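You operate a simulated robot arm through the tools that you are given. There is no shell and no other tool. Be economical: measure what you need, move in short steps, check, and stop when the job is done.

The job below is to be done with a simulated two-armed robot. You get a single attempt, and the scene is never put back.

JOB
Tighten the give tower's column knob and move its three disc sets to the stay tower.
Fine: geigorn set into the geigorn slot, hapstrum set into the hapstrum slot, eidmork set into the eidmork slot; don't tip the towers or drop a set.

The check looks at the end state, three seconds after you hand in, the way a careful person would. Anything else that was tipped, shoved, dropped, spilled or broken makes it a failure.

ROBOT AND FRAMES
Two 7-joint arms with two-finger parallel grippers on one trunk, on a base that drives. Base frame: it is fixed to the floor where the robot stands at the start and does not move with it; the origin is under the middle of the robot, x ahead of it, y to its left, z up. Lengths are in m, angles in degrees, forces in N, time in s.
The left shoulder is at the start at [0.041, 0.174, 1.314], the right one opposite. Places, roughly: column knob [0.6, 0, 0.8]; eidmork slot [0.6, 0.5, 0.6]; geigorn slot [0.6, 0.5, 0.9]; hapstrum slot [0.6, 0.5, 1.1]; hold slot [0.7, 0, 1]; lend slot [0.7, 0, 1.2]; sell slot [0.7, 0, 0.5]. Payload 3.6 kg a hand.
The TCP of each hand is the grasp point between the finger pads, 0.03 m short of the fingertips. In the tool frame z runs along the fingers and y along their closing line. The gripper opens to 0.11 m. The fingers are 0.02 m wide and 0.01 m thick; the gripper's body (0.048 by 0.112 m) begins 0.055 m behind the TCP.
Orientation is told as [roll, pitch, yaw] about the base's x, y, z axes, in that order, counted from this pose: with the fingers straight down and closing along the base's y, the tool's x points along the base's -x, its y along +y and its z along -z.

CONTROLS
- The arms move only by the tool drive_tool. It takes "left_rows", "right_rows" or both (then of equal length, played together; a hand with none holds still); each is a list of rows, each a list of 7 numbers: the shift along the tool's x, y, z in units of 25 mm (1.0 is 25 mm), then the turn, a rotation vector about the tool's x, y, z in units of 8 degrees (1.0 is 8 degrees), then the gripper command, from -1 (fully open) to 1 (shut), values between in proportion. In form: [[tx, ty, tz, rx, ry, rz, grip], ...]. A call has 1 to 8 rows; each row shifts and turns the commanded pose from where the row before left it, along the tool's axes as they then stand. A call with a number of a shift or a turn outside -1 to 1 is refused whole. Rows are played at 5 a second. More than 0.05 m and 8.6 degrees between two rows, or a gripper value outside its range, and nothing of the call is played. Where a pose cannot be reached the arm comes as near as it can. A force on the tool above 60 N (or 10 N above the force at the start of the call, whichever is more), or a blocked arm, ends the call early, and 0.2 s more pass. Each finger travels about 0.153 m/s and halts on what it meets, pressing with about 21 N; the grip force reading is that of the motor and also rises with nothing between the fingers. The clock runs only during rows and for 0.2 s after the last one: add rows that do not move to give the fingers time. The reply holds the time, the measured pose of the TCP, the force on the tool along the base axes, the opening and the grip force, in the units named above and with some noise, with the torque about the TCP (base axes, N m) and any sound that the robot's microphone picked up.
- Cameras (640 x 400 px; columns grow to the right, rows downward): "scene" is now at [0.1228, 0.0336, 1.5074]; the picture's right is [0.36, -0.93, -0.00], its down [-0.36, -0.14, -0.92] and it looks along [0.86, 0.33, -0.39] (base axes); focal length 214 px, centre (320, 200). "left" rides on the left gripper at [0.072, -0.017, -0.103] in its tool frame; the picture's right is [0.23, 0.97, 0.00], its down [-0.76, 0.18, -0.62] and it looks along [-0.61, 0.14, 0.78] (tool axes); focal length 222 px, centre (320, 200). "right" rides on the right gripper at [0.072, 0.017, -0.103] in its tool frame; the picture's right is [-0.23, 0.97, 0.00], its down [-0.76, -0.18, -0.62] and it looks along [-0.61, -0.14, 0.78] (tool axes); focal length 222 px, centre (320, 200). There is no depth. A picture from a camera that has moved, and an enlarged one, comes with that camera's place and axes in the base frame and with its lens.
- grab_frame(camera): a new picture of that camera. It takes no simulated time.
- move_column(by): slides the trunk up (or, below 0, down) by that many m; the arms and the scene camera ride with it, the base frame stays. It gives what a move gives, with no picture.
- base_move(legs): drives the robot by 1 to 6 legs, each [ahead, left, turn to the left] in m, m and degrees, along the robot's own axes; the way and the turn of a leg run together, so that a leg with both is an arc; at most 1.5 m and 180 degrees a leg. The arms and the cameras ride along, it lands a little off, and it stops where it bumps. It gives what a move gives.
- pan_tilt(pan, tilt): turns the head with the scene camera to pan (to the left, within 86 degrees either way) and tilt (down, from -29 to 69), counted from straight ahead of the robot. It gives what a move gives.
- zoom(camera, box): a new picture of the part [left, top, right, bottom] of that camera's present view, enlarged. It takes no simulated time.
- hand_in(): hands the job in; it is judged then, once.

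Work in short steps. Places have to be worked out from the pictures, the camera data and where the tool is seen: move nearer, look again, correct. Check each grasp and each placing, and mend what went wrong. You have 120 turns and 100 pictures in all, those below and enlarged ones among them. Open the grippers and draw the arms clear of the work before you hand the job in, unless the task says otherwise; then end with one line.

The tools are called after "Call:" as name(argument=value, ...) on one line, values as JSON. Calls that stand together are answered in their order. drive_tool: Moves the arms, as the interface text tells. Its arguments: {"type":"object","properties":{"left_rows":{"type":"array"},"right_rows":{"type":"array"}},"required":[]} The other tools are called the same way: move_column (by) slides the trunk up or down; base_move (legs) drives the base; pan_tilt (pan, tilt) turns the head that bears the scene camera; grab_frame (camera) takes a picture; zoom (camera, box) takes an enlarged picture of a part of a camera's view; hand_in () hands the job in.

At the start:

```text
t: 0.0
left_ee_pos: [0.2919, 0.1925, 1.4801]
left_orientation: [-0.6, 0.0, 0.6]
left_force: [1.0, 0.1, 0.2]
left_torque: [-0.02, 0.0, -0.02]
left_width: 0.1102
left_gripper_force: 0.1
right_ee_pos: [0.3471, -0.0367, 1.4344]
right_orientation: [0.1, 0.2, -0.1]
right_force: [-0.2, 0.5, 0.2]
right_torque: [0.0, 0.01, 0.0]
right_width: 0.1099
right_gripper_force: 0.1
trunk travel left (down, up): [-0.429, 0.334]
robot x, y, heading: [0.0011, -0.0009, -0.1]
head pan, tilt: [21.3, 22.7]
```

scene: 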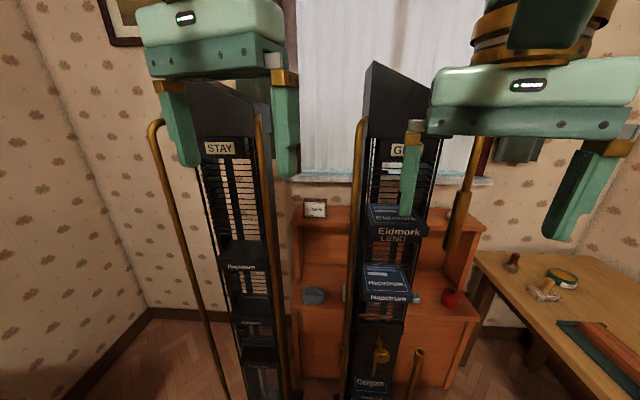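
right: 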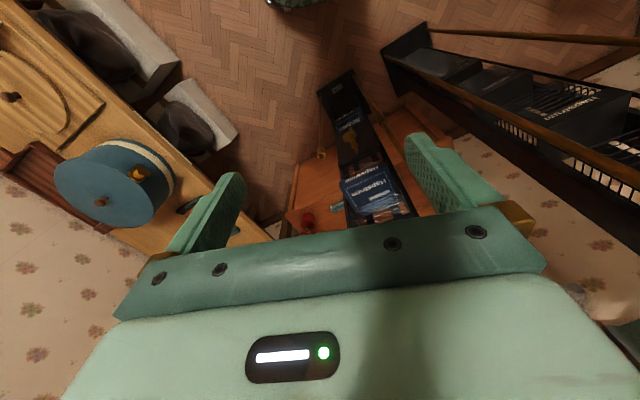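
left: 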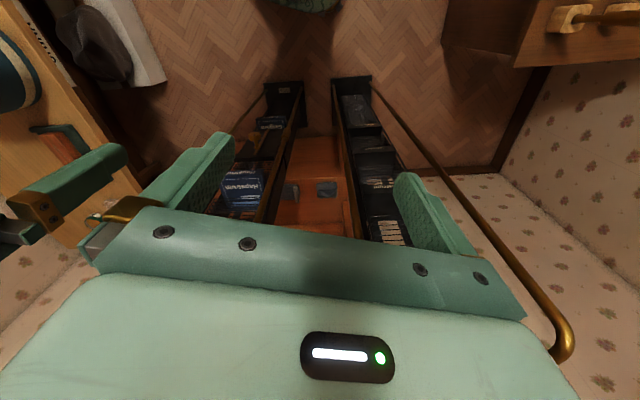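

The arms partly cover the towers, so I start by enlarging the scene view of each tower.

Call:
zoom(camera="scene", box=[320, 120, 480, 400])

Call:
zoom(camera="scene", box=[180, 120, 340, 400])

Call:
pan_tilt(pan=10, tilt=45)

Call:
grab_frame(camera="scene")

```text
1.43 times, centred on (400, 260) of scene
camera zoom: at [0.1228, 0.0336, 1.5074], right [0.36, -0.93, 0.0], down [-0.36, -0.14, -0.92], along [0.86, 0.33, -0.39], focal length 306 px, centre (206, 114)
```

zoom: 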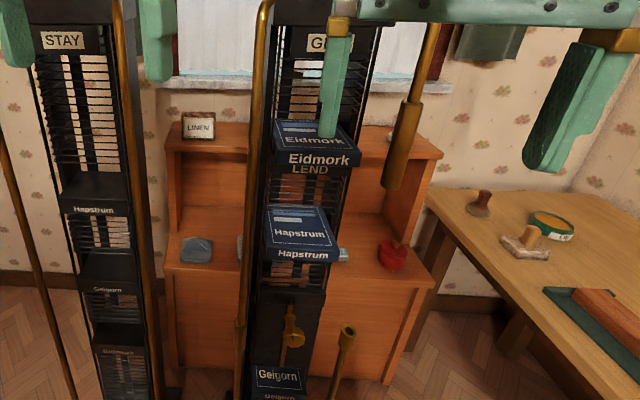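

```text
1.43 times, centred on (260, 260) of scene
camera zoom: at [0.1228, 0.0336, 1.5074], right [0.36, -0.93, 0.0], down [-0.36, -0.14, -0.92], along [0.86, 0.33, -0.39], focal length 306 px, centre (406, 114)
```

zoom: 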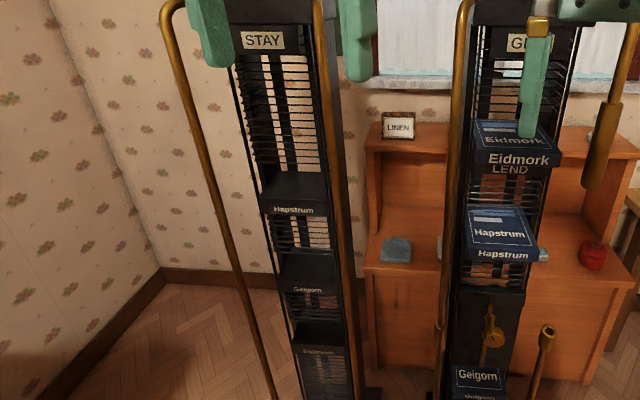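

```text
t: 0.9
left_ee_pos: [0.2907, 0.1915, 1.4804]
left_orientation: [-0.7, 0.0, 0.6]
left_force: [-0.2, -0.8, 0.2]
left_torque: [0.01, -0.03, -0.01]
left_width: 0.1098
left_gripper_force: 0.1
right_ee_pos: [0.347, -0.0369, 1.435]
right_orientation: [0.0, 0.0, -0.1]
right_force: [-0.4, 0.6, 0.4]
right_torque: [0.01, 0.02, 0.02]
right_width: 0.1102
right_gripper_force: 0.0
trunk travel left (down, up): [-0.429, 0.334]
robot x, y, heading: [-0.0036, -0.0013, -0.2]
head pan, tilt: [10.0, 45.0]
```

```text
94 pictures are left
camera scene: at [0.1165, 0.0142, 1.4731], right [0.17, -0.98, 0.0], down [-0.7, -0.12, -0.71], along [0.7, 0.12, -0.71], focal length 214 px, centre (320, 200)
```

scene: 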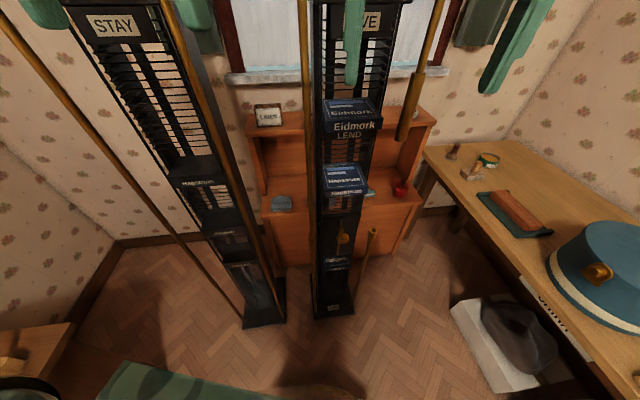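

The knob and sets are all on the give tower. I zoom in on the tower from this view to see the sets and knob better.

Call:
zoom(camera="scene", box=[300, 80, 400, 200])

Call:
zoom(camera="scene", box=[290, 190, 390, 330])

Call:
zoom(camera="scene", box=[160, 140, 310, 340])

```text
3.33 times, centred on (350, 140) of scene
camera zoom: at [0.1165, 0.0142, 1.4731], right [0.17, -0.98, 0.0], down [-0.7, -0.12, -0.71], along [0.7, 0.12, -0.71], focal length 715 px, centre (220, 400)
```

zoom: 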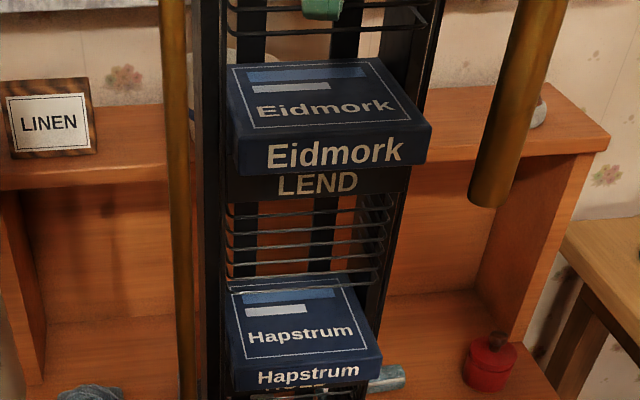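

```text
2.86 times, centred on (340, 260) of scene
camera zoom: at [0.1165, 0.0142, 1.4731], right [0.17, -0.98, 0.0], down [-0.7, -0.12, -0.71], along [0.7, 0.12, -0.71], focal length 613 px, centre (263, 29)
```

zoom: 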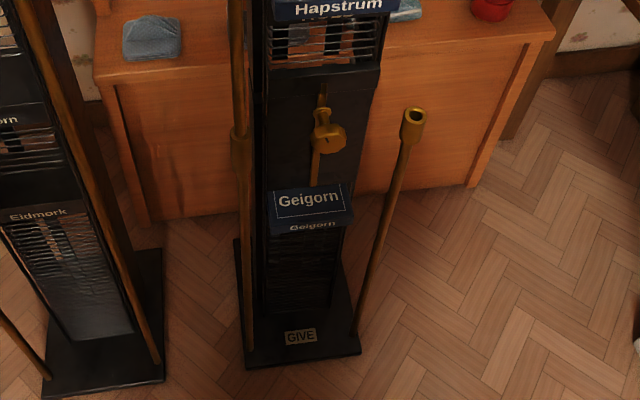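

```text
2.00 times, centred on (235, 240) of scene
camera zoom: at [0.1165, 0.0142, 1.4731], right [0.17, -0.98, 0.0], down [-0.7, -0.12, -0.71], along [0.7, 0.12, -0.71], focal length 429 px, centre (490, 120)
```

zoom: 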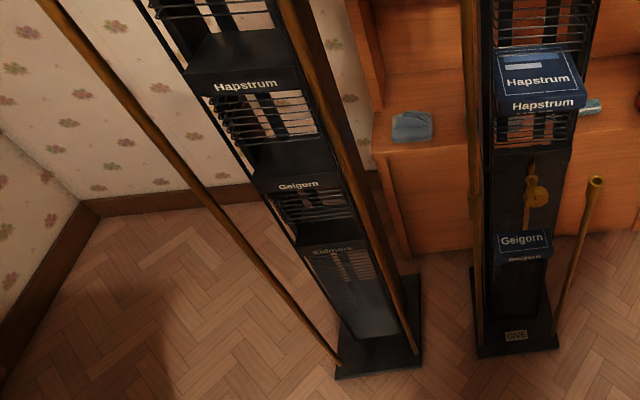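

The sets lie flat in the slots, sticking out to the front, and the brass knob sits on the front panel. I back off to get room to turn the hands forward.

Call:
base_move(legs=[[-0.3, 0, 0]])

Call:
pan_tilt(pan=15, tilt=30)

Call:
grab_frame(camera="scene")

```text
t: 2.9
left_ee_pos: [-0.0064, 0.1905, 1.4799]
left_orientation: [-0.6, 0.0, 0.1]
left_force: [-1.0, -0.2, -0.2]
left_torque: [-0.02, -0.01, 0.01]
left_width: 0.1103
left_gripper_force: 0.1
right_ee_pos: [0.0474, -0.0376, 1.4348]
right_orientation: [0.1, 0.1, -0.6]
right_force: [0.8, 0.5, -0.4]
right_torque: [-0.02, -0.02, 0.01]
right_width: 0.1099
right_gripper_force: 0.1
trunk travel left (down, up): [-0.429, 0.334]
robot x, y, heading: [-0.2946, 0.0035, -0.3]
head pan, tilt: [10.0, 45.0]
```

```text
t: 3.7
left_ee_pos: [-0.0049, 0.191, 1.4787]
left_orientation: [-0.6, 0.0, 0.1]
left_force: [-0.8, 0.4, 0.4]
left_torque: [0.02, 0.01, -0.02]
left_width: 0.1102
left_gripper_force: 0.1
right_ee_pos: [0.048, -0.0383, 1.4341]
right_orientation: [0.1, 0.3, -0.6]
right_force: [0.4, 0.8, -0.3]
right_torque: [0.03, -0.01, 0.02]
right_width: 0.11
right_gripper_force: 0.2
trunk travel left (down, up): [-0.429, 0.334]
robot x, y, heading: [-0.298, 0.0015, -0.3]
head pan, tilt: [15.0, 30.0]
```

```text
90 pictures are left
camera scene: at [-0.1742, 0.0236, 1.4956], right [0.25, -0.97, 0.0], down [-0.48, -0.13, -0.87], along [0.84, 0.22, -0.5], focal length 214 px, centre (320, 200)
```

scene: 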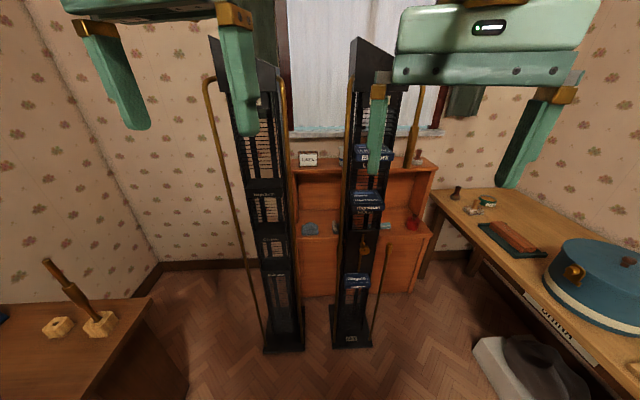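

Working out the base plate corners, both towers stand yawed about 18° to the left, side by side. I turn the robot to face them squarely and look again.

Call:
base_move(legs=[[0, 0, 18.3]])

Call:
pan_tilt(pan=0, tilt=35)

Call:
grab_frame(camera="scene")

Call:
zoom(camera="scene", box=[340, 140, 480, 370])

```text
t: 5.1
left_ee_pos: [-0.0812, 0.2748, 1.4804]
left_orientation: [-0.6, 0.1, 18.9]
left_force: [-0.4, 0.2, -0.2]
left_torque: [-0.01, -0.02, -0.04]
left_width: 0.1102
left_gripper_force: 0.1
right_ee_pos: [0.0429, 0.0763, 1.4332]
right_orientation: [0.1, 0.1, 18.2]
right_force: [0.0, -0.3, 0.0]
right_torque: [0.01, -0.01, 0.02]
right_width: 0.1098
right_gripper_force: 0.0
trunk travel left (down, up): [-0.429, 0.334]
robot x, y, heading: [-0.3, 0.001, 18.2]
head pan, tilt: [15.0, 30.0]
```

```text
t: 5.9
left_ee_pos: [-0.0819, 0.2747, 1.479]
left_orientation: [-0.6, -0.1, 19.0]
left_force: [-0.4, -0.3, -0.2]
left_torque: [0.0, 0.02, -0.03]
left_width: 0.1101
left_gripper_force: 0.1
right_ee_pos: [0.0413, 0.0753, 1.4344]
right_orientation: [0.1, 0.1, 18.2]
right_force: [-0.6, 0.6, 0.4]
right_torque: [0.01, -0.03, 0.02]
right_width: 0.11
right_gripper_force: 0.1
trunk travel left (down, up): [-0.429, 0.334]
robot x, y, heading: [-0.2944, -0.0016, 18.5]
head pan, tilt: [0.0, 35.0]
```

```text
89 pictures are left
camera scene: at [-0.18, 0.0405, 1.4879], right [0.31, -0.95, 0.0], down [-0.54, -0.18, -0.82], along [0.78, 0.26, -0.57], focal length 214 px, centre (320, 200)
```

scene: 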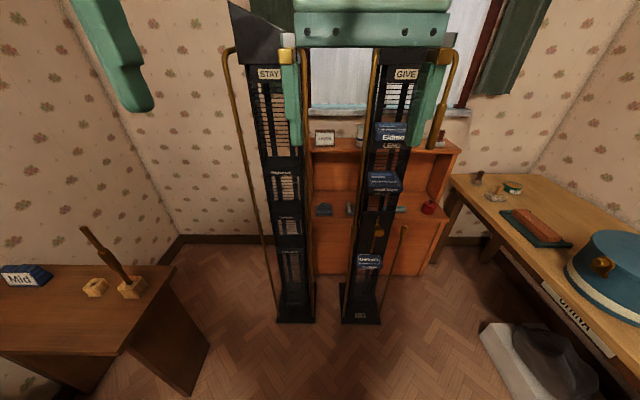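

```text
1.74 times, centred on (410, 255) of scene
camera zoom: at [-0.18, 0.0405, 1.4879], right [0.31, -0.95, 0.0], down [-0.54, -0.18, -0.82], along [0.78, 0.26, -0.57], focal length 373 px, centre (164, 104)
```

zoom: 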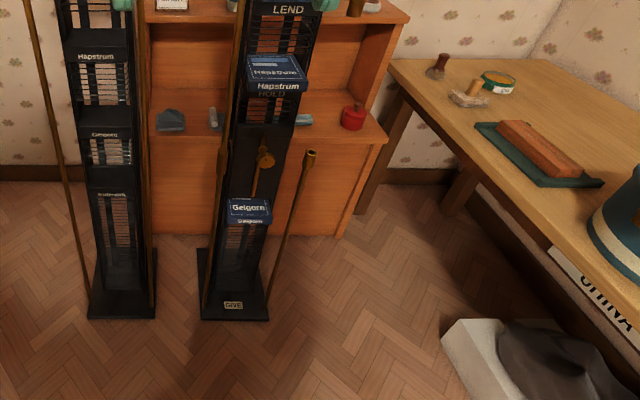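

Now square to both towers. I turn the right hand to point forward while moving it ahead, and shift the left hand out of the way to the left.

Call:
drive_tool(right_rows=[[-1, 0, 0, 0, -1, 0, -1], [-0.99, 0, 0.14, 0, -1, 0, -1], [-0.96, 0, 0.28, 0, -1, 0, -1], [-0.91, 0, 0.41, 0, -1, 0, -1], [-0.85, 0, 0.53, 0, -1, 0, -1], [-0.77, 0, 0.64, 0, -1, 0, -1], [-0.67, 0, 0.74, 0, -1, 0, -1], [-0.56, 0, 0.83, 0, -1, 0, -1]], left_rows=[[0, 0.7, 0, 0, 0, 0, -1], [0, 0.7, 0, 0, 0, 0, -1], [0, 0.7, 0, 0, 0, 0, -1], [0, 0.7, 0, 0, 0, 0, -1], [0, 0.7, 0, 0, 0, 0, -1], [0, 0.7, 0, 0, 0, 0, -1], [0, 0.7, 0, 0, 0, 0, -1], [0, 0.7, 0, 0, 0, 0, -1]])

```text
t: 7.7
left_ee_pos: [-0.1056, 0.3086, 1.4515]
left_orientation: [-0.7, 0.0, 18.9]
left_force: [0.3, -0.4, 0.7]
left_torque: [-0.04, 0.05, -0.01]
left_width: 0.1101
left_gripper_force: 0.1
left hand out of reach, approached as far as the arm can: row 1, 2, 3, 4, 5, 6, 7, 8
right_ee_pos: [0.2319, 0.1376, 1.4326]
right_orientation: [0.2, -64.1, 18.0]
right_force: [0.1, -0.3, -0.1]
right_torque: [0.01, 0.01, 0.01]
right_width: 0.1099
right_gripper_force: 0.2
trunk travel left (down, up): [-0.429, 0.334]
robot x, y, heading: [-0.2984, 0.0032, 18.0]
head pan, tilt: [0.0, 35.0]
```

Right hand works; I finish its pitch to horizontal, shift it right, drive the robot right, and lower the trunk to knob height.

Call:
drive_tool(right_rows=[[0, -0.8, 0, 0, -1, 0, -1], [0, -0.8, 0, 0, -1, 0, -1], [0, -0.8, 0, 0, -1, 0, -1], [0, -0.8, 0, 0, -0.24, 0, -1]])

Call:
base_move(legs=[[0, -0.13, 0]])

Call:
move_column(by=-0.41)

Call:
pan_tilt(pan=-5, tilt=20)

Call:
grab_frame(camera="scene")

Call:
grab_frame(camera="right")

```text
t: 8.7
left_ee_pos: [-0.1088, 0.3075, 1.4523]
left_orientation: [-0.7, -0.1, 18.9]
left_force: [0.5, 0.5, 0.0]
left_torque: [0.0, -0.01, 0.02]
left_width: 0.11
left_gripper_force: 0.0
right_ee_pos: [0.2552, 0.0603, 1.4359]
right_orientation: [-9.2, -89.5, 27.2]
right_force: [-0.5, -0.3, 0.3]
right_torque: [0.0, 0.01, -0.01]
right_width: 0.11
right_gripper_force: 0.1
trunk travel left (down, up): [-0.429, 0.334]
robot x, y, heading: [-0.2989, -0.0005, 18.1]
head pan, tilt: [0.0, 35.0]
```

```text
t: 9.9
left_ee_pos: [-0.0666, 0.1864, 1.4521]
left_orientation: [-0.5, 0.0, 18.9]
left_force: [0.4, -0.1, -0.4]
left_torque: [0.01, 0.02, 0.01]
left_width: 0.1099
left_gripper_force: 0.1
right_ee_pos: [0.2959, -0.0602, 1.4351]
right_orientation: [7.6, -89.4, 10.3]
right_force: [0.2, 0.5, -0.6]
right_torque: [0.02, -0.01, 0.01]
right_width: 0.1101
right_gripper_force: 0.2
trunk travel left (down, up): [-0.429, 0.334]
robot x, y, heading: [-0.2574, -0.1173, 18.2]
head pan, tilt: [0.0, 35.0]
```

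```text
refused: -0.41 is not a number from -0.4 to 0.4
```

```text
t: 10.7
left_ee_pos: [-0.067, 0.1863, 1.4524]
left_orientation: [-0.6, -0.1, 18.9]
left_force: [-0.7, -0.1, 0.0]
left_torque: [0.02, -0.01, 0.02]
left_width: 0.11
left_gripper_force: 0.1
right_ee_pos: [0.2963, -0.0606, 1.4348]
right_orientation: [7.0, -89.4, 10.9]
right_force: [-0.2, 0.5, 0.3]
right_torque: [-0.01, 0.0, 0.01]
right_width: 0.1099
right_gripper_force: 0.1
trunk travel left (down, up): [-0.429, 0.334]
robot x, y, heading: [-0.2599, -0.1189, 18.6]
head pan, tilt: [-5.0, 20.0]
```

```text
87 pictures are left
camera scene: at [-0.133, -0.087, 1.5117], right [0.23, -0.97, 0.0], down [-0.33, -0.08, -0.94], along [0.91, 0.22, -0.34], focal length 214 px, centre (320, 200)
```

scene: 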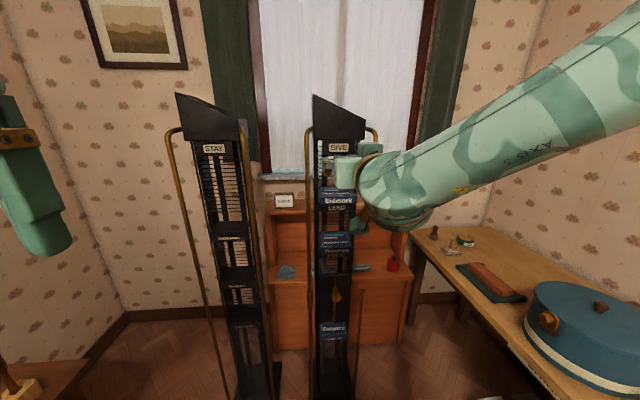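

```text
86 pictures are left
camera right: at [0.1904, -0.0765, 1.3637], right [-0.3, 0.93, 0.23], down [-0.53, -0.36, 0.77], along [0.79, 0.11, 0.6], focal length 222 px, centre (320, 200)
```

right: 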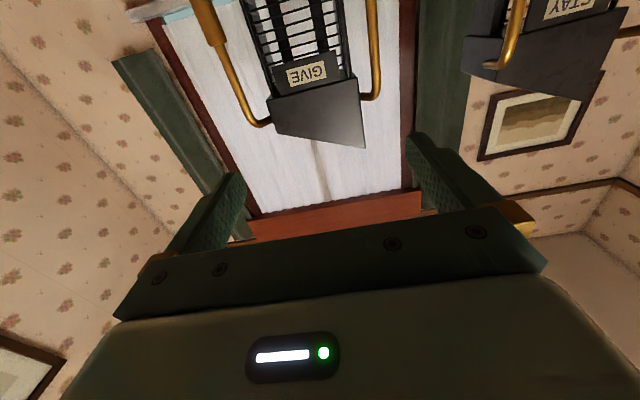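

Clear view. I lower the trunk and take new pictures of the knob area.

Call:
move_column(by=-0.38)

Call:
pan_tilt(pan=-5, tilt=20)

Call:
grab_frame(camera="scene")

Call:
zoom(camera="scene", box=[290, 180, 390, 320])

```text
t: 14.4
left_ee_pos: [-0.0683, 0.1861, 1.0737]
left_orientation: [-0.6, 0.0, 19.0]
left_force: [-0.6, 0.6, -0.7]
left_torque: [-0.03, -0.02, -0.02]
left_width: 0.11
left_gripper_force: 0.1
right_ee_pos: [0.4102, -0.0225, 0.8973]
right_orientation: [0.0, -71.4, 18.0]
right_force: [-0.2, -0.2, 0.6]
right_torque: [0.01, -0.02, 0.0]
right_width: 0.1099
right_gripper_force: 0.1
trunk travel left (down, up): [-0.049, 0.714]
robot x, y, heading: [-0.2581, -0.1173, 18.4]
head pan, tilt: [-5.0, 20.0]
```

```text
t: 15.0
left_ee_pos: [-0.0672, 0.1866, 1.0723]
left_orientation: [-0.6, 0.0, 18.8]
left_force: [-0.3, -0.7, -0.5]
left_torque: [-0.01, -0.01, -0.02]
left_width: 0.1101
left_gripper_force: 0.2
right_ee_pos: [0.4116, -0.022, 0.8962]
right_orientation: [-0.1, -71.3, 18.0]
right_force: [0.9, 0.0, -0.6]
right_torque: [-0.02, -0.02, -0.03]
right_width: 0.1102
right_gripper_force: 0.0
trunk travel left (down, up): [-0.049, 0.714]
robot x, y, heading: [-0.2562, -0.1189, 18.1]
head pan, tilt: [-5.0, 20.0]
```

```text
85 pictures are left
camera scene: at [0.0393, -0.0302, 1.1166], right [0.23, -0.97, 0.0], down [-0.33, -0.08, -0.94], along [0.91, 0.22, -0.34], focal length 214 px, centre (320, 200)
```

scene: 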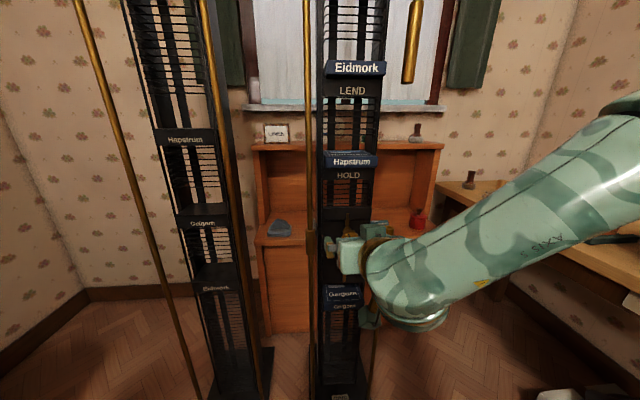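

```text
2.86 times, centred on (340, 250) of scene
camera zoom: at [0.0393, -0.0302, 1.1166], right [0.23, -0.97, 0.0], down [-0.33, -0.08, -0.94], along [0.91, 0.22, -0.34], focal length 613 px, centre (263, 57)
```

zoom: 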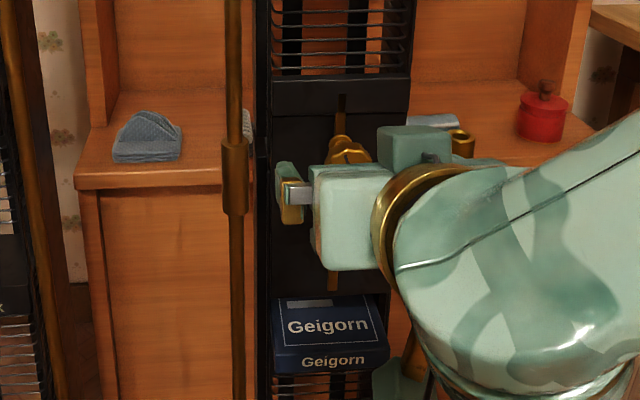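

The trunk move also swung the arm down a bit, but nothing touched. By triangulation the knob is near [0.58, 0.015, 0.82]. I look through the right wrist camera.

Call:
grab_frame(camera="right")

```text
83 pictures are left
camera right: at [0.2889, -0.044, 0.8609], right [-0.23, 0.95, 0.21], down [-0.28, -0.28, 0.92], along [0.93, 0.15, 0.33], focal length 222 px, centre (320, 200)
```

right: 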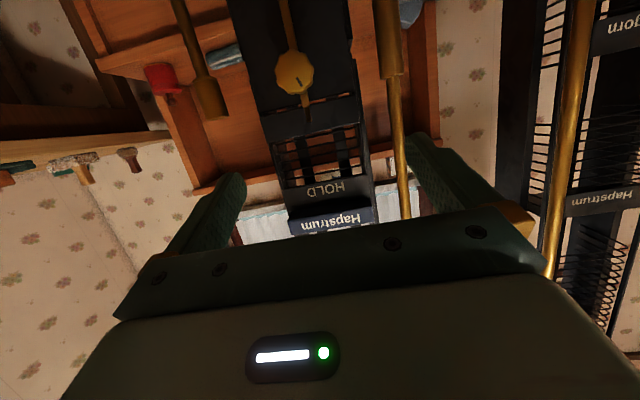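

I zoom the wrist view on the knob to see its marks.

Call:
zoom(camera="right", box=[230, 0, 390, 240])

Call:
zoom(camera="right", box=[255, 35, 335, 110])

```text
1.67 times, centred on (310, 120) of right
camera zoom: at [0.2889, -0.044, 0.8609], right [-0.23, 0.95, 0.21], down [-0.28, -0.28, 0.92], along [0.93, 0.15, 0.33], focal length 370 px, centre (337, 333)
```

zoom: 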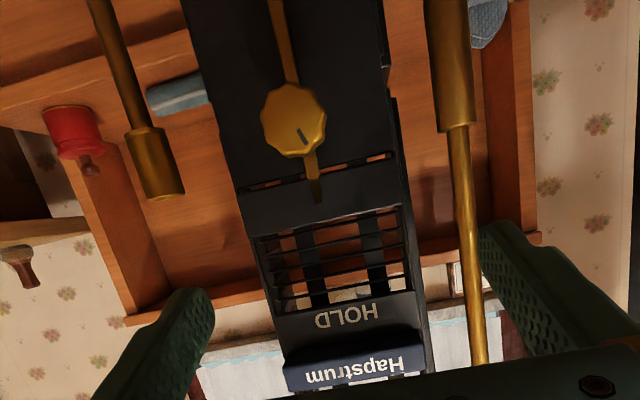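

```text
5.33 times, centred on (295, 72) of right
camera zoom: at [0.2889, -0.044, 0.8609], right [-0.23, 0.95, 0.21], down [-0.28, -0.28, 0.92], along [0.93, 0.15, 0.33], focal length 1185 px, centre (453, 880)
```

zoom: 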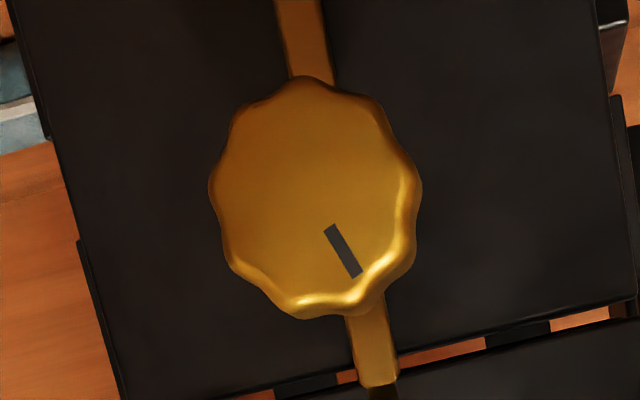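

The knob is a 45 mm lobed knob facing forward with a mark pointing nearly up. I straighten the hand to horizontal and pre-turn it counter-clockwise so I have range for tightening clockwise.

Call:
drive_tool(right_rows=[[0, 0, 0, 0, -1, 0, -0.5], [0, 0, 0, 0, -1, 0, -0.5], [0, 0, 0, 0, -0.34, 0, -0.5], [0, 0, 0, 0, 0, -1, -0.5], [0, 0, 0, 0, 0, -1, -0.5], [0, 0, 0, 0, 0, -1, -0.5], [0, 0, 0, 0, 0, -1, -0.5], [0, 0, 0, 0, 0, -1, -0.5]])

Call:
grab_frame(camera="right")

```text
t: 16.8
left_ee_pos: [-0.0667, 0.1878, 1.0723]
left_orientation: [-0.8, 0.1, 18.9]
left_force: [0.3, 0.3, -0.9]
left_torque: [0.0, 0.04, 0.01]
left_width: 0.1099
left_gripper_force: 0.0
right_ee_pos: [0.4121, 0.041, 0.9033]
right_orientation: [-78.4, -48.8, 97.1]
right_force: [0.4, 0.4, 0.5]
right_torque: [-0.03, -0.01, 0.05]
right_width: 0.0825
right_gripper_force: 0.1
right hand out of reach, approached as far as the arm can: row 1, 2, 3
trunk travel left (down, up): [-0.049, 0.714]
robot x, y, heading: [-0.2595, -0.1172, 18.4]
head pan, tilt: [-5.0, 20.0]
```

```text
80 pictures are left
camera right: at [0.313, -0.0221, 0.8517], right [-0.3, 0.84, -0.46], down [-0.6, 0.2, 0.77], along [0.74, 0.51, 0.44], focal length 222 px, centre (320, 200)
```

right: 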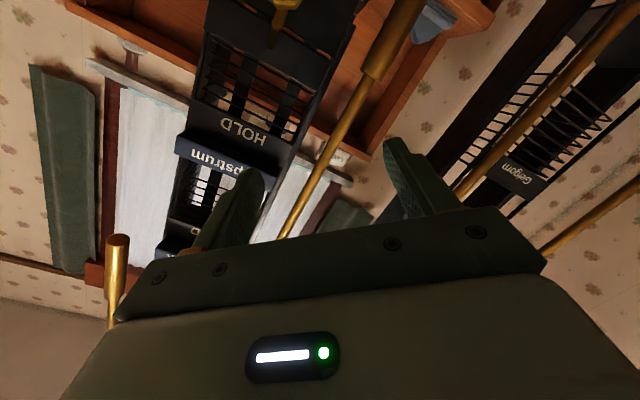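

Tool now points forward but tilted slightly down, rolled 40°. I move toward a pre-grasp 6 cm ahead of the knob while levelling, to see whether the arm follows there.

Call:
drive_tool(right_rows=[[0.73, 0, 0.55, 0.07, -0.15, 0, -0.5], [0.73, 0, 0.55, 0.07, -0.15, 0, -0.5], [0.73, 0, 0.55, 0.07, -0.15, 0, -0.5], [0.73, 0, 0.55, 0.07, -0.15, 0, -0.5], [0.73, 0, 0.55, 0.07, -0.15, 0, -0.5], [0.73, 0, 0.55, 0.07, -0.15, 0, -0.5]])

Call:
grab_frame(camera="right")

Call:
grab_frame(camera="scene")

```text
t: 18.2
left_ee_pos: [-0.0676, 0.1874, 1.0733]
left_orientation: [-0.6, 0.1, 18.9]
left_force: [-0.9, -0.3, -0.9]
left_torque: [-0.03, -0.01, 0.03]
left_width: 0.1099
left_gripper_force: 0.0
right_ee_pos: [0.4372, 0.1165, 0.9214]
right_orientation: [-89.7, -49.7, 107.4]
right_force: [-0.1, -0.1, 0.5]
right_torque: [0.01, 0.04, 0.0]
right_width: 0.0825
right_gripper_force: 0.1
right hand out of reach, approached as far as the arm can: row 1, 2, 3, 4, 5, 6
trunk travel left (down, up): [-0.049, 0.714]
robot x, y, heading: [-0.2608, -0.1195, 18.4]
head pan, tilt: [-5.0, 20.0]
```

```text
79 pictures are left
camera right: at [0.3477, 0.0517, 0.8558], right [-0.27, 0.85, -0.46], down [-0.7, 0.15, 0.7], along [0.66, 0.51, 0.55], focal length 222 px, centre (320, 200)
```

right: 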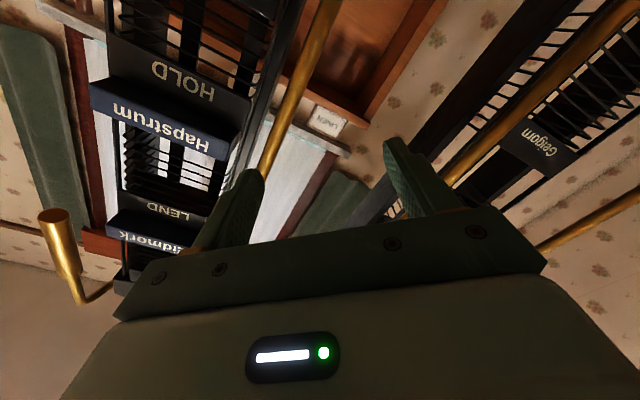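

```text
78 pictures are left
camera scene: at [0.0395, -0.03, 1.1165], right [0.23, -0.97, 0.0], down [-0.33, -0.08, -0.94], along [0.91, 0.22, -0.34], focal length 214 px, centre (320, 200)
```

scene: 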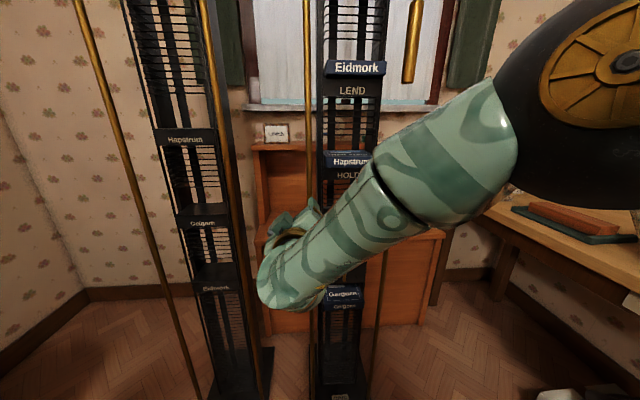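

The arm is limited in this wrist pose (forearm from the right). Rolling on to −90° (camera on the right) should suit the elbow-out posture, so I back off a little and roll further.

Call:
drive_tool(right_rows=[[0, 0, -0.8, 0, 0, -1, -0.5], [0, 0, -0.8, 0, 0, -1, -0.5], [0, 0, -0.5, 0, 0, -1, -0.5], [0, 0, 0, 0, 0, -1, -0.5], [0, 0, 0, 0, 0, -1, -0.5], [0, 0, 0, 0, 0, -1, -0.5]])

Call:
grab_frame(camera="right")

```text
t: 19.6
left_ee_pos: [-0.0666, 0.1871, 1.072]
left_orientation: [-0.7, -0.1, 18.9]
left_force: [0.4, -0.6, -0.9]
left_torque: [0.01, 0.02, 0.0]
left_width: 0.1101
left_gripper_force: 0.0
right_ee_pos: [0.3868, 0.0978, 0.9228]
right_orientation: [-90.3, -1.6, 108.0]
right_force: [0.4, -0.5, -1.2]
right_torque: [-0.02, -0.03, 0.0]
right_width: 0.0828
right_gripper_force: 0.1
trunk travel left (down, up): [-0.049, 0.714]
robot x, y, heading: [-0.2572, -0.1214, 18.2]
head pan, tilt: [-5.0, 20.0]
```

```text
77 pictures are left
camera right: at [0.3095, -0.0017, 0.9033], right [-0.07, 0.24, -0.97], down [-0.83, 0.53, 0.19], along [0.56, 0.81, 0.16], focal length 222 px, centre (320, 200)
```

right: 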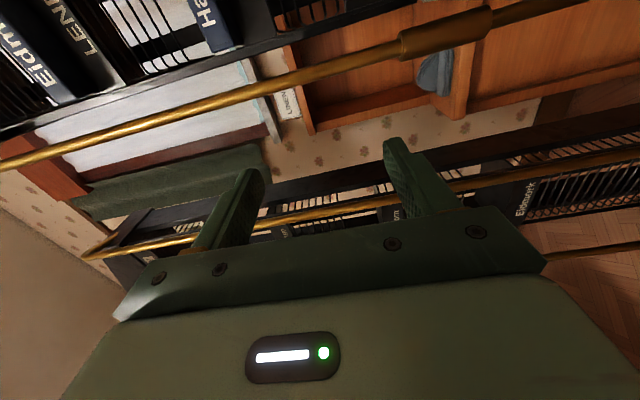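

This posture is exact: fingers forward, closing vertically. I shift right and down in front of the knob, staying back from the rails.

Call:
drive_tool(right_rows=[[0.94, 0.75, 0, 0, 0, 0, -0.5], [0.94, 0.75, 0, 0, 0, 0, -0.5], [0.94, 0.75, 0, 0, 0, 0, -0.5], [0.94, 0.75, 0, 0, 0, 0, -0.5], [0.94, 0.75, 0, 0, 0, 0, -0.5], [0.94, 0.75, 0, 0, 0, 0, -0.5]])

Call:
grab_frame(camera="right")

```text
t: 21.0
left_ee_pos: [-0.0671, 0.1868, 1.072]
left_orientation: [-0.7, 0.0, 18.9]
left_force: [0.2, 1.0, 0.6]
left_torque: [0.01, -0.01, -0.01]
left_width: 0.1098
left_gripper_force: 0.0
right_ee_pos: [0.3646, 0.0826, 0.8825]
right_orientation: [-89.9, -1.8, 107.5]
right_force: [-0.9, 0.2, 0.6]
right_torque: [0.0, -0.01, 0.02]
right_width: 0.0829
right_gripper_force: 0.0
right hand out of reach, approached as far as the arm can: row 1, 2, 3, 4, 5, 6
trunk travel left (down, up): [-0.049, 0.714]
robot x, y, heading: [-0.2608, -0.1161, 18.4]
head pan, tilt: [-5.0, 20.0]
```

```text
76 pictures are left
camera right: at [0.2867, -0.0161, 0.8631], right [-0.08, 0.24, -0.97], down [-0.82, 0.53, 0.2], along [0.57, 0.81, 0.16], focal length 222 px, centre (320, 200)
```

right: 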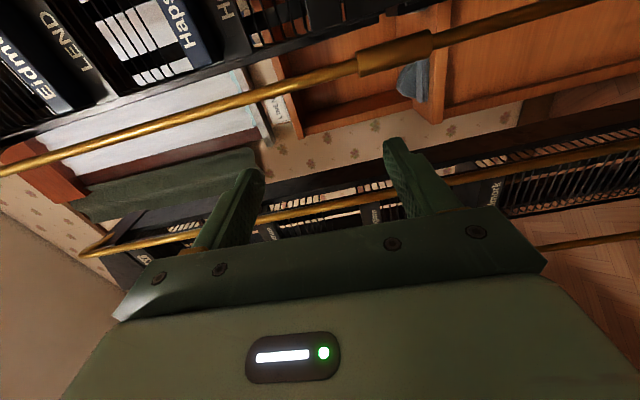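

The arm stops laterally near its centre line, so the tower should be straight ahead of the right hand. I drive the robot right 0.13 m and then lower the hand.

Call:
base_move(legs=[[0, -0.14, 0]])

Call:
drive_tool(right_rows=[[0, 0.7, 0, 0, 0, 0, -0.5], [0, 0.7, 0, 0, 0, 0, -0.5], [0, 0.7, 0, 0, 0, 0, -0.5], [0, 0.7, 0, 0, 0, 0, -0.5]])

Call:
grab_frame(camera="right")

Call:
grab_frame(camera="scene")

```text
t: 22.3
left_ee_pos: [-0.0228, 0.0518, 1.0716]
left_orientation: [-0.7, 0.0, 18.8]
left_force: [1.1, 0.0, -0.4]
left_torque: [0.04, -0.01, 0.0]
left_width: 0.1099
left_gripper_force: 0.2
right_ee_pos: [0.4101, -0.0534, 0.8818]
right_orientation: [-89.9, -1.7, 107.4]
right_force: [0.9, -0.5, -0.1]
right_torque: [-0.01, -0.02, 0.01]
right_width: 0.0825
right_gripper_force: 0.1
trunk travel left (down, up): [-0.049, 0.714]
robot x, y, heading: [-0.2119, -0.2502, 18.3]
head pan, tilt: [-5.0, 20.0]
```

```text
t: 23.3
left_ee_pos: [-0.0217, 0.0517, 1.0718]
left_orientation: [-0.6, 0.0, 18.7]
left_force: [-0.3, 0.2, -0.5]
left_torque: [-0.01, 0.0, -0.04]
left_width: 0.1101
left_gripper_force: 0.0
right_ee_pos: [0.4188, -0.0384, 0.8702]
right_orientation: [-89.3, -1.6, 107.0]
right_force: [-0.1, 0.0, -0.3]
right_torque: [0.02, -0.01, 0.02]
right_width: 0.0826
right_gripper_force: 0.2
right hand out of reach, approached as far as the arm can: row 1, 2, 3, 4
trunk travel left (down, up): [-0.049, 0.714]
robot x, y, heading: [-0.21, -0.2538, 18.3]
head pan, tilt: [-5.0, 20.0]
```

```text
75 pictures are left
camera right: at [0.3387, -0.1373, 0.8532], right [-0.09, 0.24, -0.97], down [-0.82, 0.54, 0.21], along [0.57, 0.81, 0.15], focal length 222 px, centre (320, 200)
```

right: 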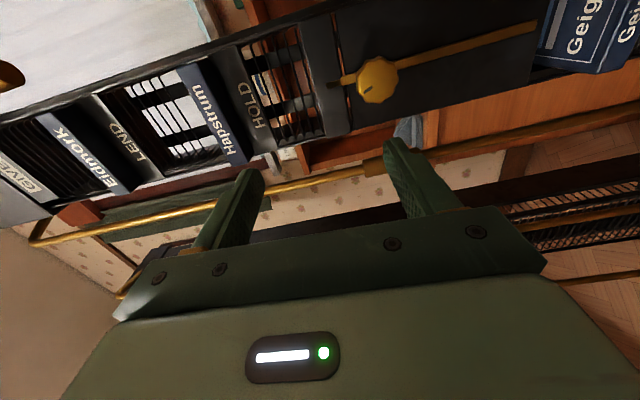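

```text
74 pictures are left
camera scene: at [0.0838, -0.165, 1.1165], right [0.23, -0.97, 0.0], down [-0.33, -0.08, -0.94], along [0.91, 0.21, -0.34], focal length 214 px, centre (320, 200)
```

scene: 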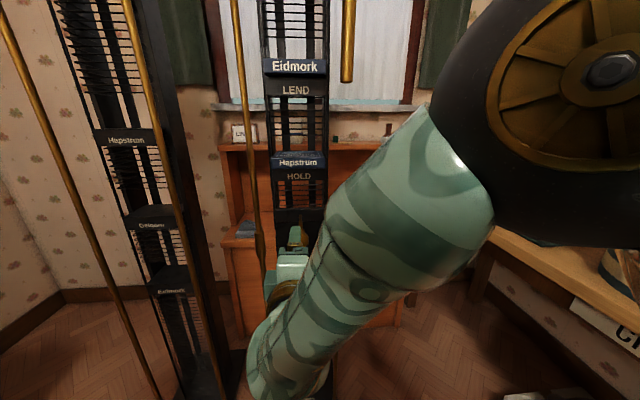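

The forearm slopes steeply down from a high elbow, which limits the wrist. I back the robot away, drop the trunk the last bit, and extend the hand so the forearm gets flatter.

Call:
base_move(legs=[[-0.2, 0, 0]])

Call:
move_column(by=-0.045)

Call:
drive_tool(right_rows=[[0, 0, 1, 0, 0, 0, -0.5], [0, 0, 1, 0, 0, 0, -0.5], [0, 0, 1, 0, 0, 0, -0.5], [0, 0, 1, 0, 0, 0, -0.5], [0, 0.5, 1, 0, 0, 0, -0.5], [0, 0.5, 1, 0, 0, 0, -0.5]])

Call:
grab_frame(camera="scene")

```text
t: 24.9
left_ee_pos: [-0.217, -0.0118, 1.0716]
left_orientation: [-0.7, -0.1, 18.9]
left_force: [-0.4, -0.4, -0.1]
left_torque: [0.01, -0.03, 0.01]
left_width: 0.1101
left_gripper_force: 0.1
right_ee_pos: [0.2227, -0.103, 0.8718]
right_orientation: [-89.3, -1.7, 107.0]
right_force: [-0.4, 0.3, 0.3]
right_torque: [0.0, 0.04, -0.05]
right_width: 0.0825
right_gripper_force: 0.2
trunk travel left (down, up): [-0.049, 0.714]
robot x, y, heading: [-0.4084, -0.3145, 17.8]
head pan, tilt: [-5.0, 20.0]
```

```text
t: 25.8
left_ee_pos: [-0.2182, -0.0125, 1.0289]
left_orientation: [-0.6, 0.0, 18.7]
left_force: [-0.3, -0.4, 0.1]
left_torque: [0.02, -0.03, 0.02]
left_width: 0.1099
left_gripper_force: 0.0
right_ee_pos: [0.2271, -0.0999, 0.8165]
right_orientation: [-88.2, -1.8, 106.6]
right_force: [-0.4, 0.8, -0.8]
right_torque: [0.0, -0.02, -0.04]
right_width: 0.0824
right_gripper_force: 0.1
trunk travel left (down, up): [-0.004, 0.759]
robot x, y, heading: [-0.4072, -0.3239, 18.4]
head pan, tilt: [-5.0, 20.0]
```

```text
t: 27.2
left_ee_pos: [-0.2161, -0.0126, 1.0269]
left_orientation: [-0.6, 0.0, 18.8]
left_force: [0.3, -0.3, -0.5]
left_torque: [0.01, 0.02, 0.02]
left_width: 0.1102
left_gripper_force: 0.1
right_ee_pos: [0.3547, -0.0282, 0.8148]
right_orientation: [-87.7, -1.7, 106.5]
right_force: [-0.1, 0.1, -0.8]
right_torque: [-0.01, 0.0, 0.01]
right_width: 0.0821
right_gripper_force: 0.0
right hand out of reach, approached as far as the arm can: row 2, 3, 4, 5, 6
trunk travel left (down, up): [-0.004, 0.759]
robot x, y, heading: [-0.4076, -0.3186, 18.2]
head pan, tilt: [-5.0, 20.0]
```

```text
73 pictures are left
camera scene: at [-0.0829, -0.22, 1.0675], right [0.23, -0.97, 0.0], down [-0.33, -0.08, -0.94], along [0.91, 0.21, -0.34], focal length 214 px, centre (320, 200)
```

scene: 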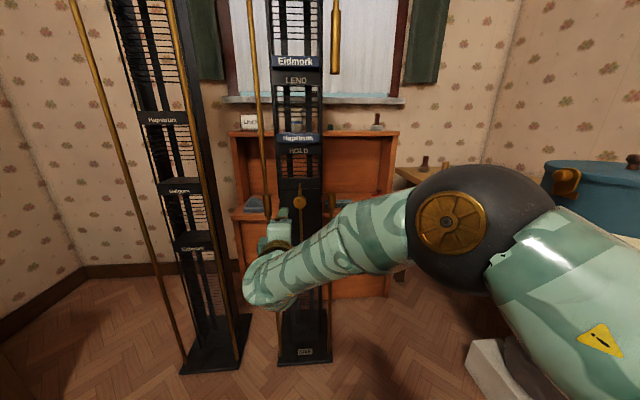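

The arm is flatter but still prevented by the right-bending wrist. Turning the robot right so the hand points about 30° left relative to it should free the wrist; I retract and yaw the hand left first.

Call:
drive_tool(right_rows=[[0, 0, -1, 0, -0.6, 0, -0.5], [0, 0, -1, 0, -0.6, 0, -0.5], [0, 0, -1, 0, -0.6, 0, -0.5], [0, 0, -1, 0, -0.6, 0, -0.5], [0, 0, -1, 0, -0.6, 0, -0.5], [0, 0, -1, 0, -0.6, 0, -0.5]])

Call:
base_move(legs=[[0, 0, -29]])

Call:
base_move(legs=[[0, 0.39, 0]])

Call:
grab_frame(camera="scene")

```text
t: 28.6
left_ee_pos: [-0.2176, -0.0117, 1.0283]
left_orientation: [-0.6, -0.1, 18.8]
left_force: [-0.6, 0.0, 0.1]
left_torque: [0.02, 0.01, -0.01]
left_width: 0.1095
left_gripper_force: 0.1
right_ee_pos: [0.2622, 0.0314, 0.879]
right_orientation: [-84.5, -3.7, 127.7]
right_force: [0.6, 0.0, 0.2]
right_torque: [-0.01, -0.01, 0.04]
right_width: 0.0824
right_gripper_force: 0.0
right hand out of reach, approached as far as the arm can: row 1, 2, 3, 4, 5, 6
trunk travel left (down, up): [-0.004, 0.759]
robot x, y, heading: [-0.4123, -0.3191, 18.3]
head pan, tilt: [-5.0, 20.0]
```

```text
t: 30.4
left_ee_pos: [-0.0909, -0.1442, 1.0262]
left_orientation: [-0.7, 0.0, -10.4]
left_force: [0.6, -0.5, 0.2]
left_torque: [0.01, 0.01, -0.01]
left_width: 0.1099
left_gripper_force: 0.0
right_ee_pos: [0.3472, -0.3425, 0.8801]
right_orientation: [-84.4, -3.6, 98.6]
right_force: [0.0, -0.8, -0.3]
right_torque: [0.04, -0.02, 0.0]
right_width: 0.0827
right_gripper_force: 0.1
trunk travel left (down, up): [-0.004, 0.759]
robot x, y, heading: [-0.4076, -0.3162, -11.0]
head pan, tilt: [-5.0, 20.0]
```

```text
t: 32.9
left_ee_pos: [-0.0152, 0.2369, 1.0269]
left_orientation: [-0.6, 0.0, -10.8]
left_force: [-0.3, 1.0, 0.3]
left_torque: [0.02, 0.03, -0.01]
left_width: 0.1099
left_gripper_force: 0.0
right_ee_pos: [0.4222, 0.0367, 0.88]
right_orientation: [-84.4, -3.6, 98.3]
right_force: [-0.1, 0.6, -0.6]
right_torque: [-0.03, 0.02, -0.02]
right_width: 0.0822
right_gripper_force: 0.1
trunk travel left (down, up): [-0.004, 0.759]
robot x, y, heading: [-0.3317, 0.066, -11.4]
head pan, tilt: [-5.0, 20.0]
```

```text
72 pictures are left
camera scene: at [-0.0014, -0.0105, 1.0677], right [-0.28, -0.96, 0.0], down [-0.33, 0.1, -0.94], along [0.9, -0.26, -0.34], focal length 214 px, centre (320, 200)
```

scene: 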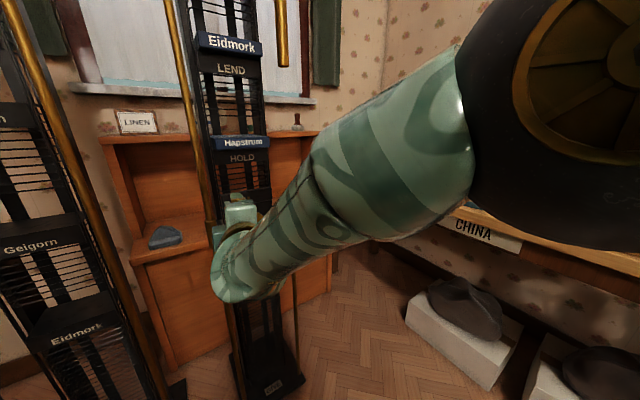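

Hand yaw is 10° short of the tower's axis. I correct the orientation and then shift right/down toward the knob line.

Call:
drive_tool(right_rows=[[0, 0, 0, 0.23, -0.39, -0.15, -0.5], [0, 0, 0, 0.23, -0.39, -0.15, -0.5], [0, 0, 0, 0.23, -0.39, -0.15, -0.5], [0.62, 0.59, 0, 0, 0, 0, -0.5], [0.62, 0.59, 0, 0, 0, 0, -0.5], [0.62, 0.59, 0, 0, 0, 0, -0.5], [0.62, 0.59, 0, 0, 0, 0, -0.5], [0.62, 0.59, 0, 0, 0, 0, -0.5]])

Call:
grab_frame(camera="right")

```text
t: 34.7
left_ee_pos: [-0.015, 0.2371, 1.0273]
left_orientation: [-0.7, 0.0, -10.7]
left_force: [0.2, 0.5, -0.3]
left_torque: [-0.03, -0.02, -0.01]
left_width: 0.11
left_gripper_force: 0.1
right_ee_pos: [0.4397, 0.0407, 0.8592]
right_orientation: [-83.9, -3.5, 97.5]
right_force: [-0.7, -0.3, 0.7]
right_torque: [0.02, 0.03, -0.01]
right_width: 0.0827
right_gripper_force: 0.0
right hand out of reach, approached as far as the arm can: row 1, 2, 3, 4, 5, 6, 7, 8
trunk travel left (down, up): [-0.004, 0.759]
robot x, y, heading: [-0.333, 0.0618, -11.1]
head pan, tilt: [-5.0, 20.0]
```

```text
71 pictures are left
camera right: at [0.3432, -0.0449, 0.8491], right [-0.14, 0.27, -0.95], down [-0.69, 0.66, 0.29], along [0.71, 0.7, 0.1], focal length 222 px, centre (320, 200)
```

right: 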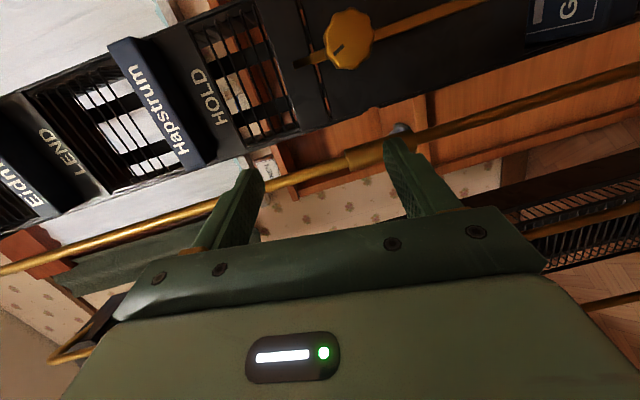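

The camera shows the torso leans forward as it lowers, so the shoulder is much nearer and the arm is folded. I back away, turn to heading 0, and extend the hand forward and right.

Call:
base_move(legs=[[-0.13, 0, 0], [0, 0, 11]])

Call:
drive_tool(right_rows=[[1, 0, 0.5, 0, 0, 0, -0.5], [1, 0, 0.5, 0, 0, 0, -0.5], [1, 0, 0.5, 0, 0, 0, -0.5], [1, 0, 0.5, 0, 0, 0, -0.5], [1, 0, 0.5, 0, 0, 0, -0.5], [1, 0, 0.5, 0, 0, 0, -0.5]])

Call:
grab_frame(camera="scene")

```text
t: 36.7
left_ee_pos: [-0.1807, 0.319, 1.0271]
left_orientation: [-0.6, 0.1, 0.4]
left_force: [-0.2, -0.7, 0.1]
left_torque: [-0.06, -0.02, 0.03]
left_width: 0.1099
left_gripper_force: 0.0
right_ee_pos: [0.303, 0.2128, 0.8597]
right_orientation: [-83.9, -3.6, 108.6]
right_force: [0.0, 0.1, -0.2]
right_torque: [-0.01, 0.0, -0.02]
right_width: 0.0825
right_gripper_force: 0.0
trunk travel left (down, up): [-0.004, 0.759]
robot x, y, heading: [-0.4579, 0.0874, -0.5]
head pan, tilt: [-5.0, 20.0]
```

```text
t: 38.1
left_ee_pos: [-0.1812, 0.319, 1.0273]
left_orientation: [-0.6, 0.0, 0.3]
left_force: [-0.4, -0.3, 0.5]
left_torque: [0.0, -0.02, -0.01]
left_width: 0.1099
left_gripper_force: 0.1
right_ee_pos: [0.3235, 0.2038, 0.8637]
right_orientation: [-83.6, -3.6, 108.1]
right_force: [-0.3, 0.2, 0.3]
right_torque: [0.01, 0.0, 0.01]
right_width: 0.0825
right_gripper_force: 0.1
right hand out of reach, approached as far as the arm can: row 1, 2, 3, 4, 5, 6
trunk travel left (down, up): [-0.004, 0.759]
robot x, y, heading: [-0.4613, 0.0863, -0.4]
head pan, tilt: [-5.0, 20.0]
```

```text
70 pictures are left
camera scene: at [-0.12, 0.0794, 1.0677], right [-0.09, -1.0, 0.0], down [-0.34, 0.03, -0.94], along [0.94, -0.09, -0.34], focal length 214 px, centre (320, 200)
```

scene: 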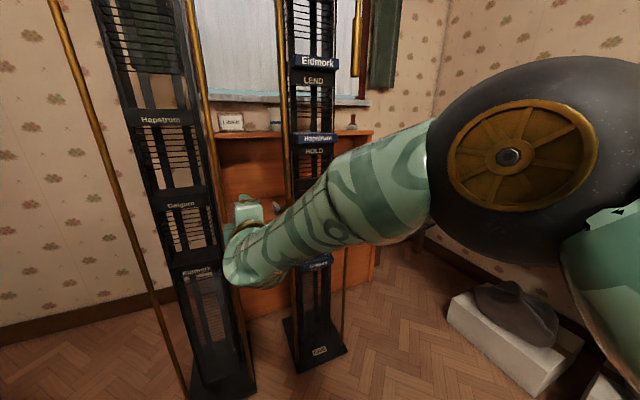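

The wrist needs its bend's inside (camera side) facing up-right for this forearm direction. I roll further counter-clockwise by ~48° and then see if the hand can move right.

Call:
drive_tool(right_rows=[[0, 0, 0, 0, 0, -1, -0.5], [0, 0, 0, 0, 0, -1, -0.5], [0, 0, 0, 0, 0, -1, -0.5], [0, 0, 0, 0, 0, -1, -0.5], [0, 0, 0, 0, 0, -1, -0.5], [0, 0, 0, 0, 0, -1, -0.5]])

Call:
drive_tool(right_rows=[[0.7, 0.7, 0, 0, 0, 0, -0.5], [0.7, 0.7, 0, 0, 0, 0, -0.5], [0.7, 0.7, 0, 0, 0, 0, -0.5], [0.7, 0.7, 0, 0, 0, 0, -0.5]])

Call:
grab_frame(camera="scene")

```text
t: 39.5
left_ee_pos: [-0.1815, 0.3183, 1.0273]
left_orientation: [-0.8, -0.1, 0.4]
left_force: [-0.4, -0.7, 0.7]
left_torque: [-0.01, 0.02, 0.02]
left_width: 0.11
left_gripper_force: 0.1
right_ee_pos: [0.2818, 0.2041, 0.8668]
right_orientation: [-80.5, 42.1, 115.7]
right_force: [-0.4, 0.5, -1.3]
right_torque: [0.06, -0.04, 0.0]
right_width: 0.0824
right_gripper_force: 0.1
right hand out of reach, approached as far as the arm can: row 6
trunk travel left (down, up): [-0.004, 0.759]
robot x, y, heading: [-0.4628, 0.0842, -0.3]
head pan, tilt: [-5.0, 20.0]
```

```text
t: 40.5
left_ee_pos: [-0.1803, 0.3199, 1.0272]
left_orientation: [-0.7, 0.0, 0.3]
left_force: [0.1, -0.6, -0.2]
left_torque: [-0.02, -0.02, 0.03]
left_width: 0.1104
left_gripper_force: 0.1
right_ee_pos: [0.2805, 0.2035, 0.8662]
right_orientation: [-80.4, 41.9, 115.9]
right_force: [0.4, 0.1, -0.1]
right_torque: [-0.03, -0.03, -0.02]
right_width: 0.0826
right_gripper_force: 0.0
right hand out of reach, approached as far as the arm can: row 1, 2, 3, 4
trunk travel left (down, up): [-0.004, 0.759]
robot x, y, heading: [-0.461, 0.0896, -0.1]
head pan, tilt: [-5.0, 20.0]
```

```text
69 pictures are left
camera scene: at [-0.12, 0.0794, 1.0677], right [-0.09, -1.0, 0.0], down [-0.34, 0.03, -0.94], along [0.94, -0.09, -0.34], focal length 214 px, centre (320, 200)
```

scene: 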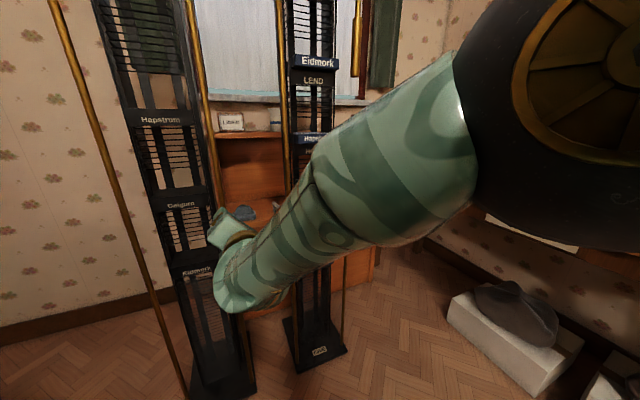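

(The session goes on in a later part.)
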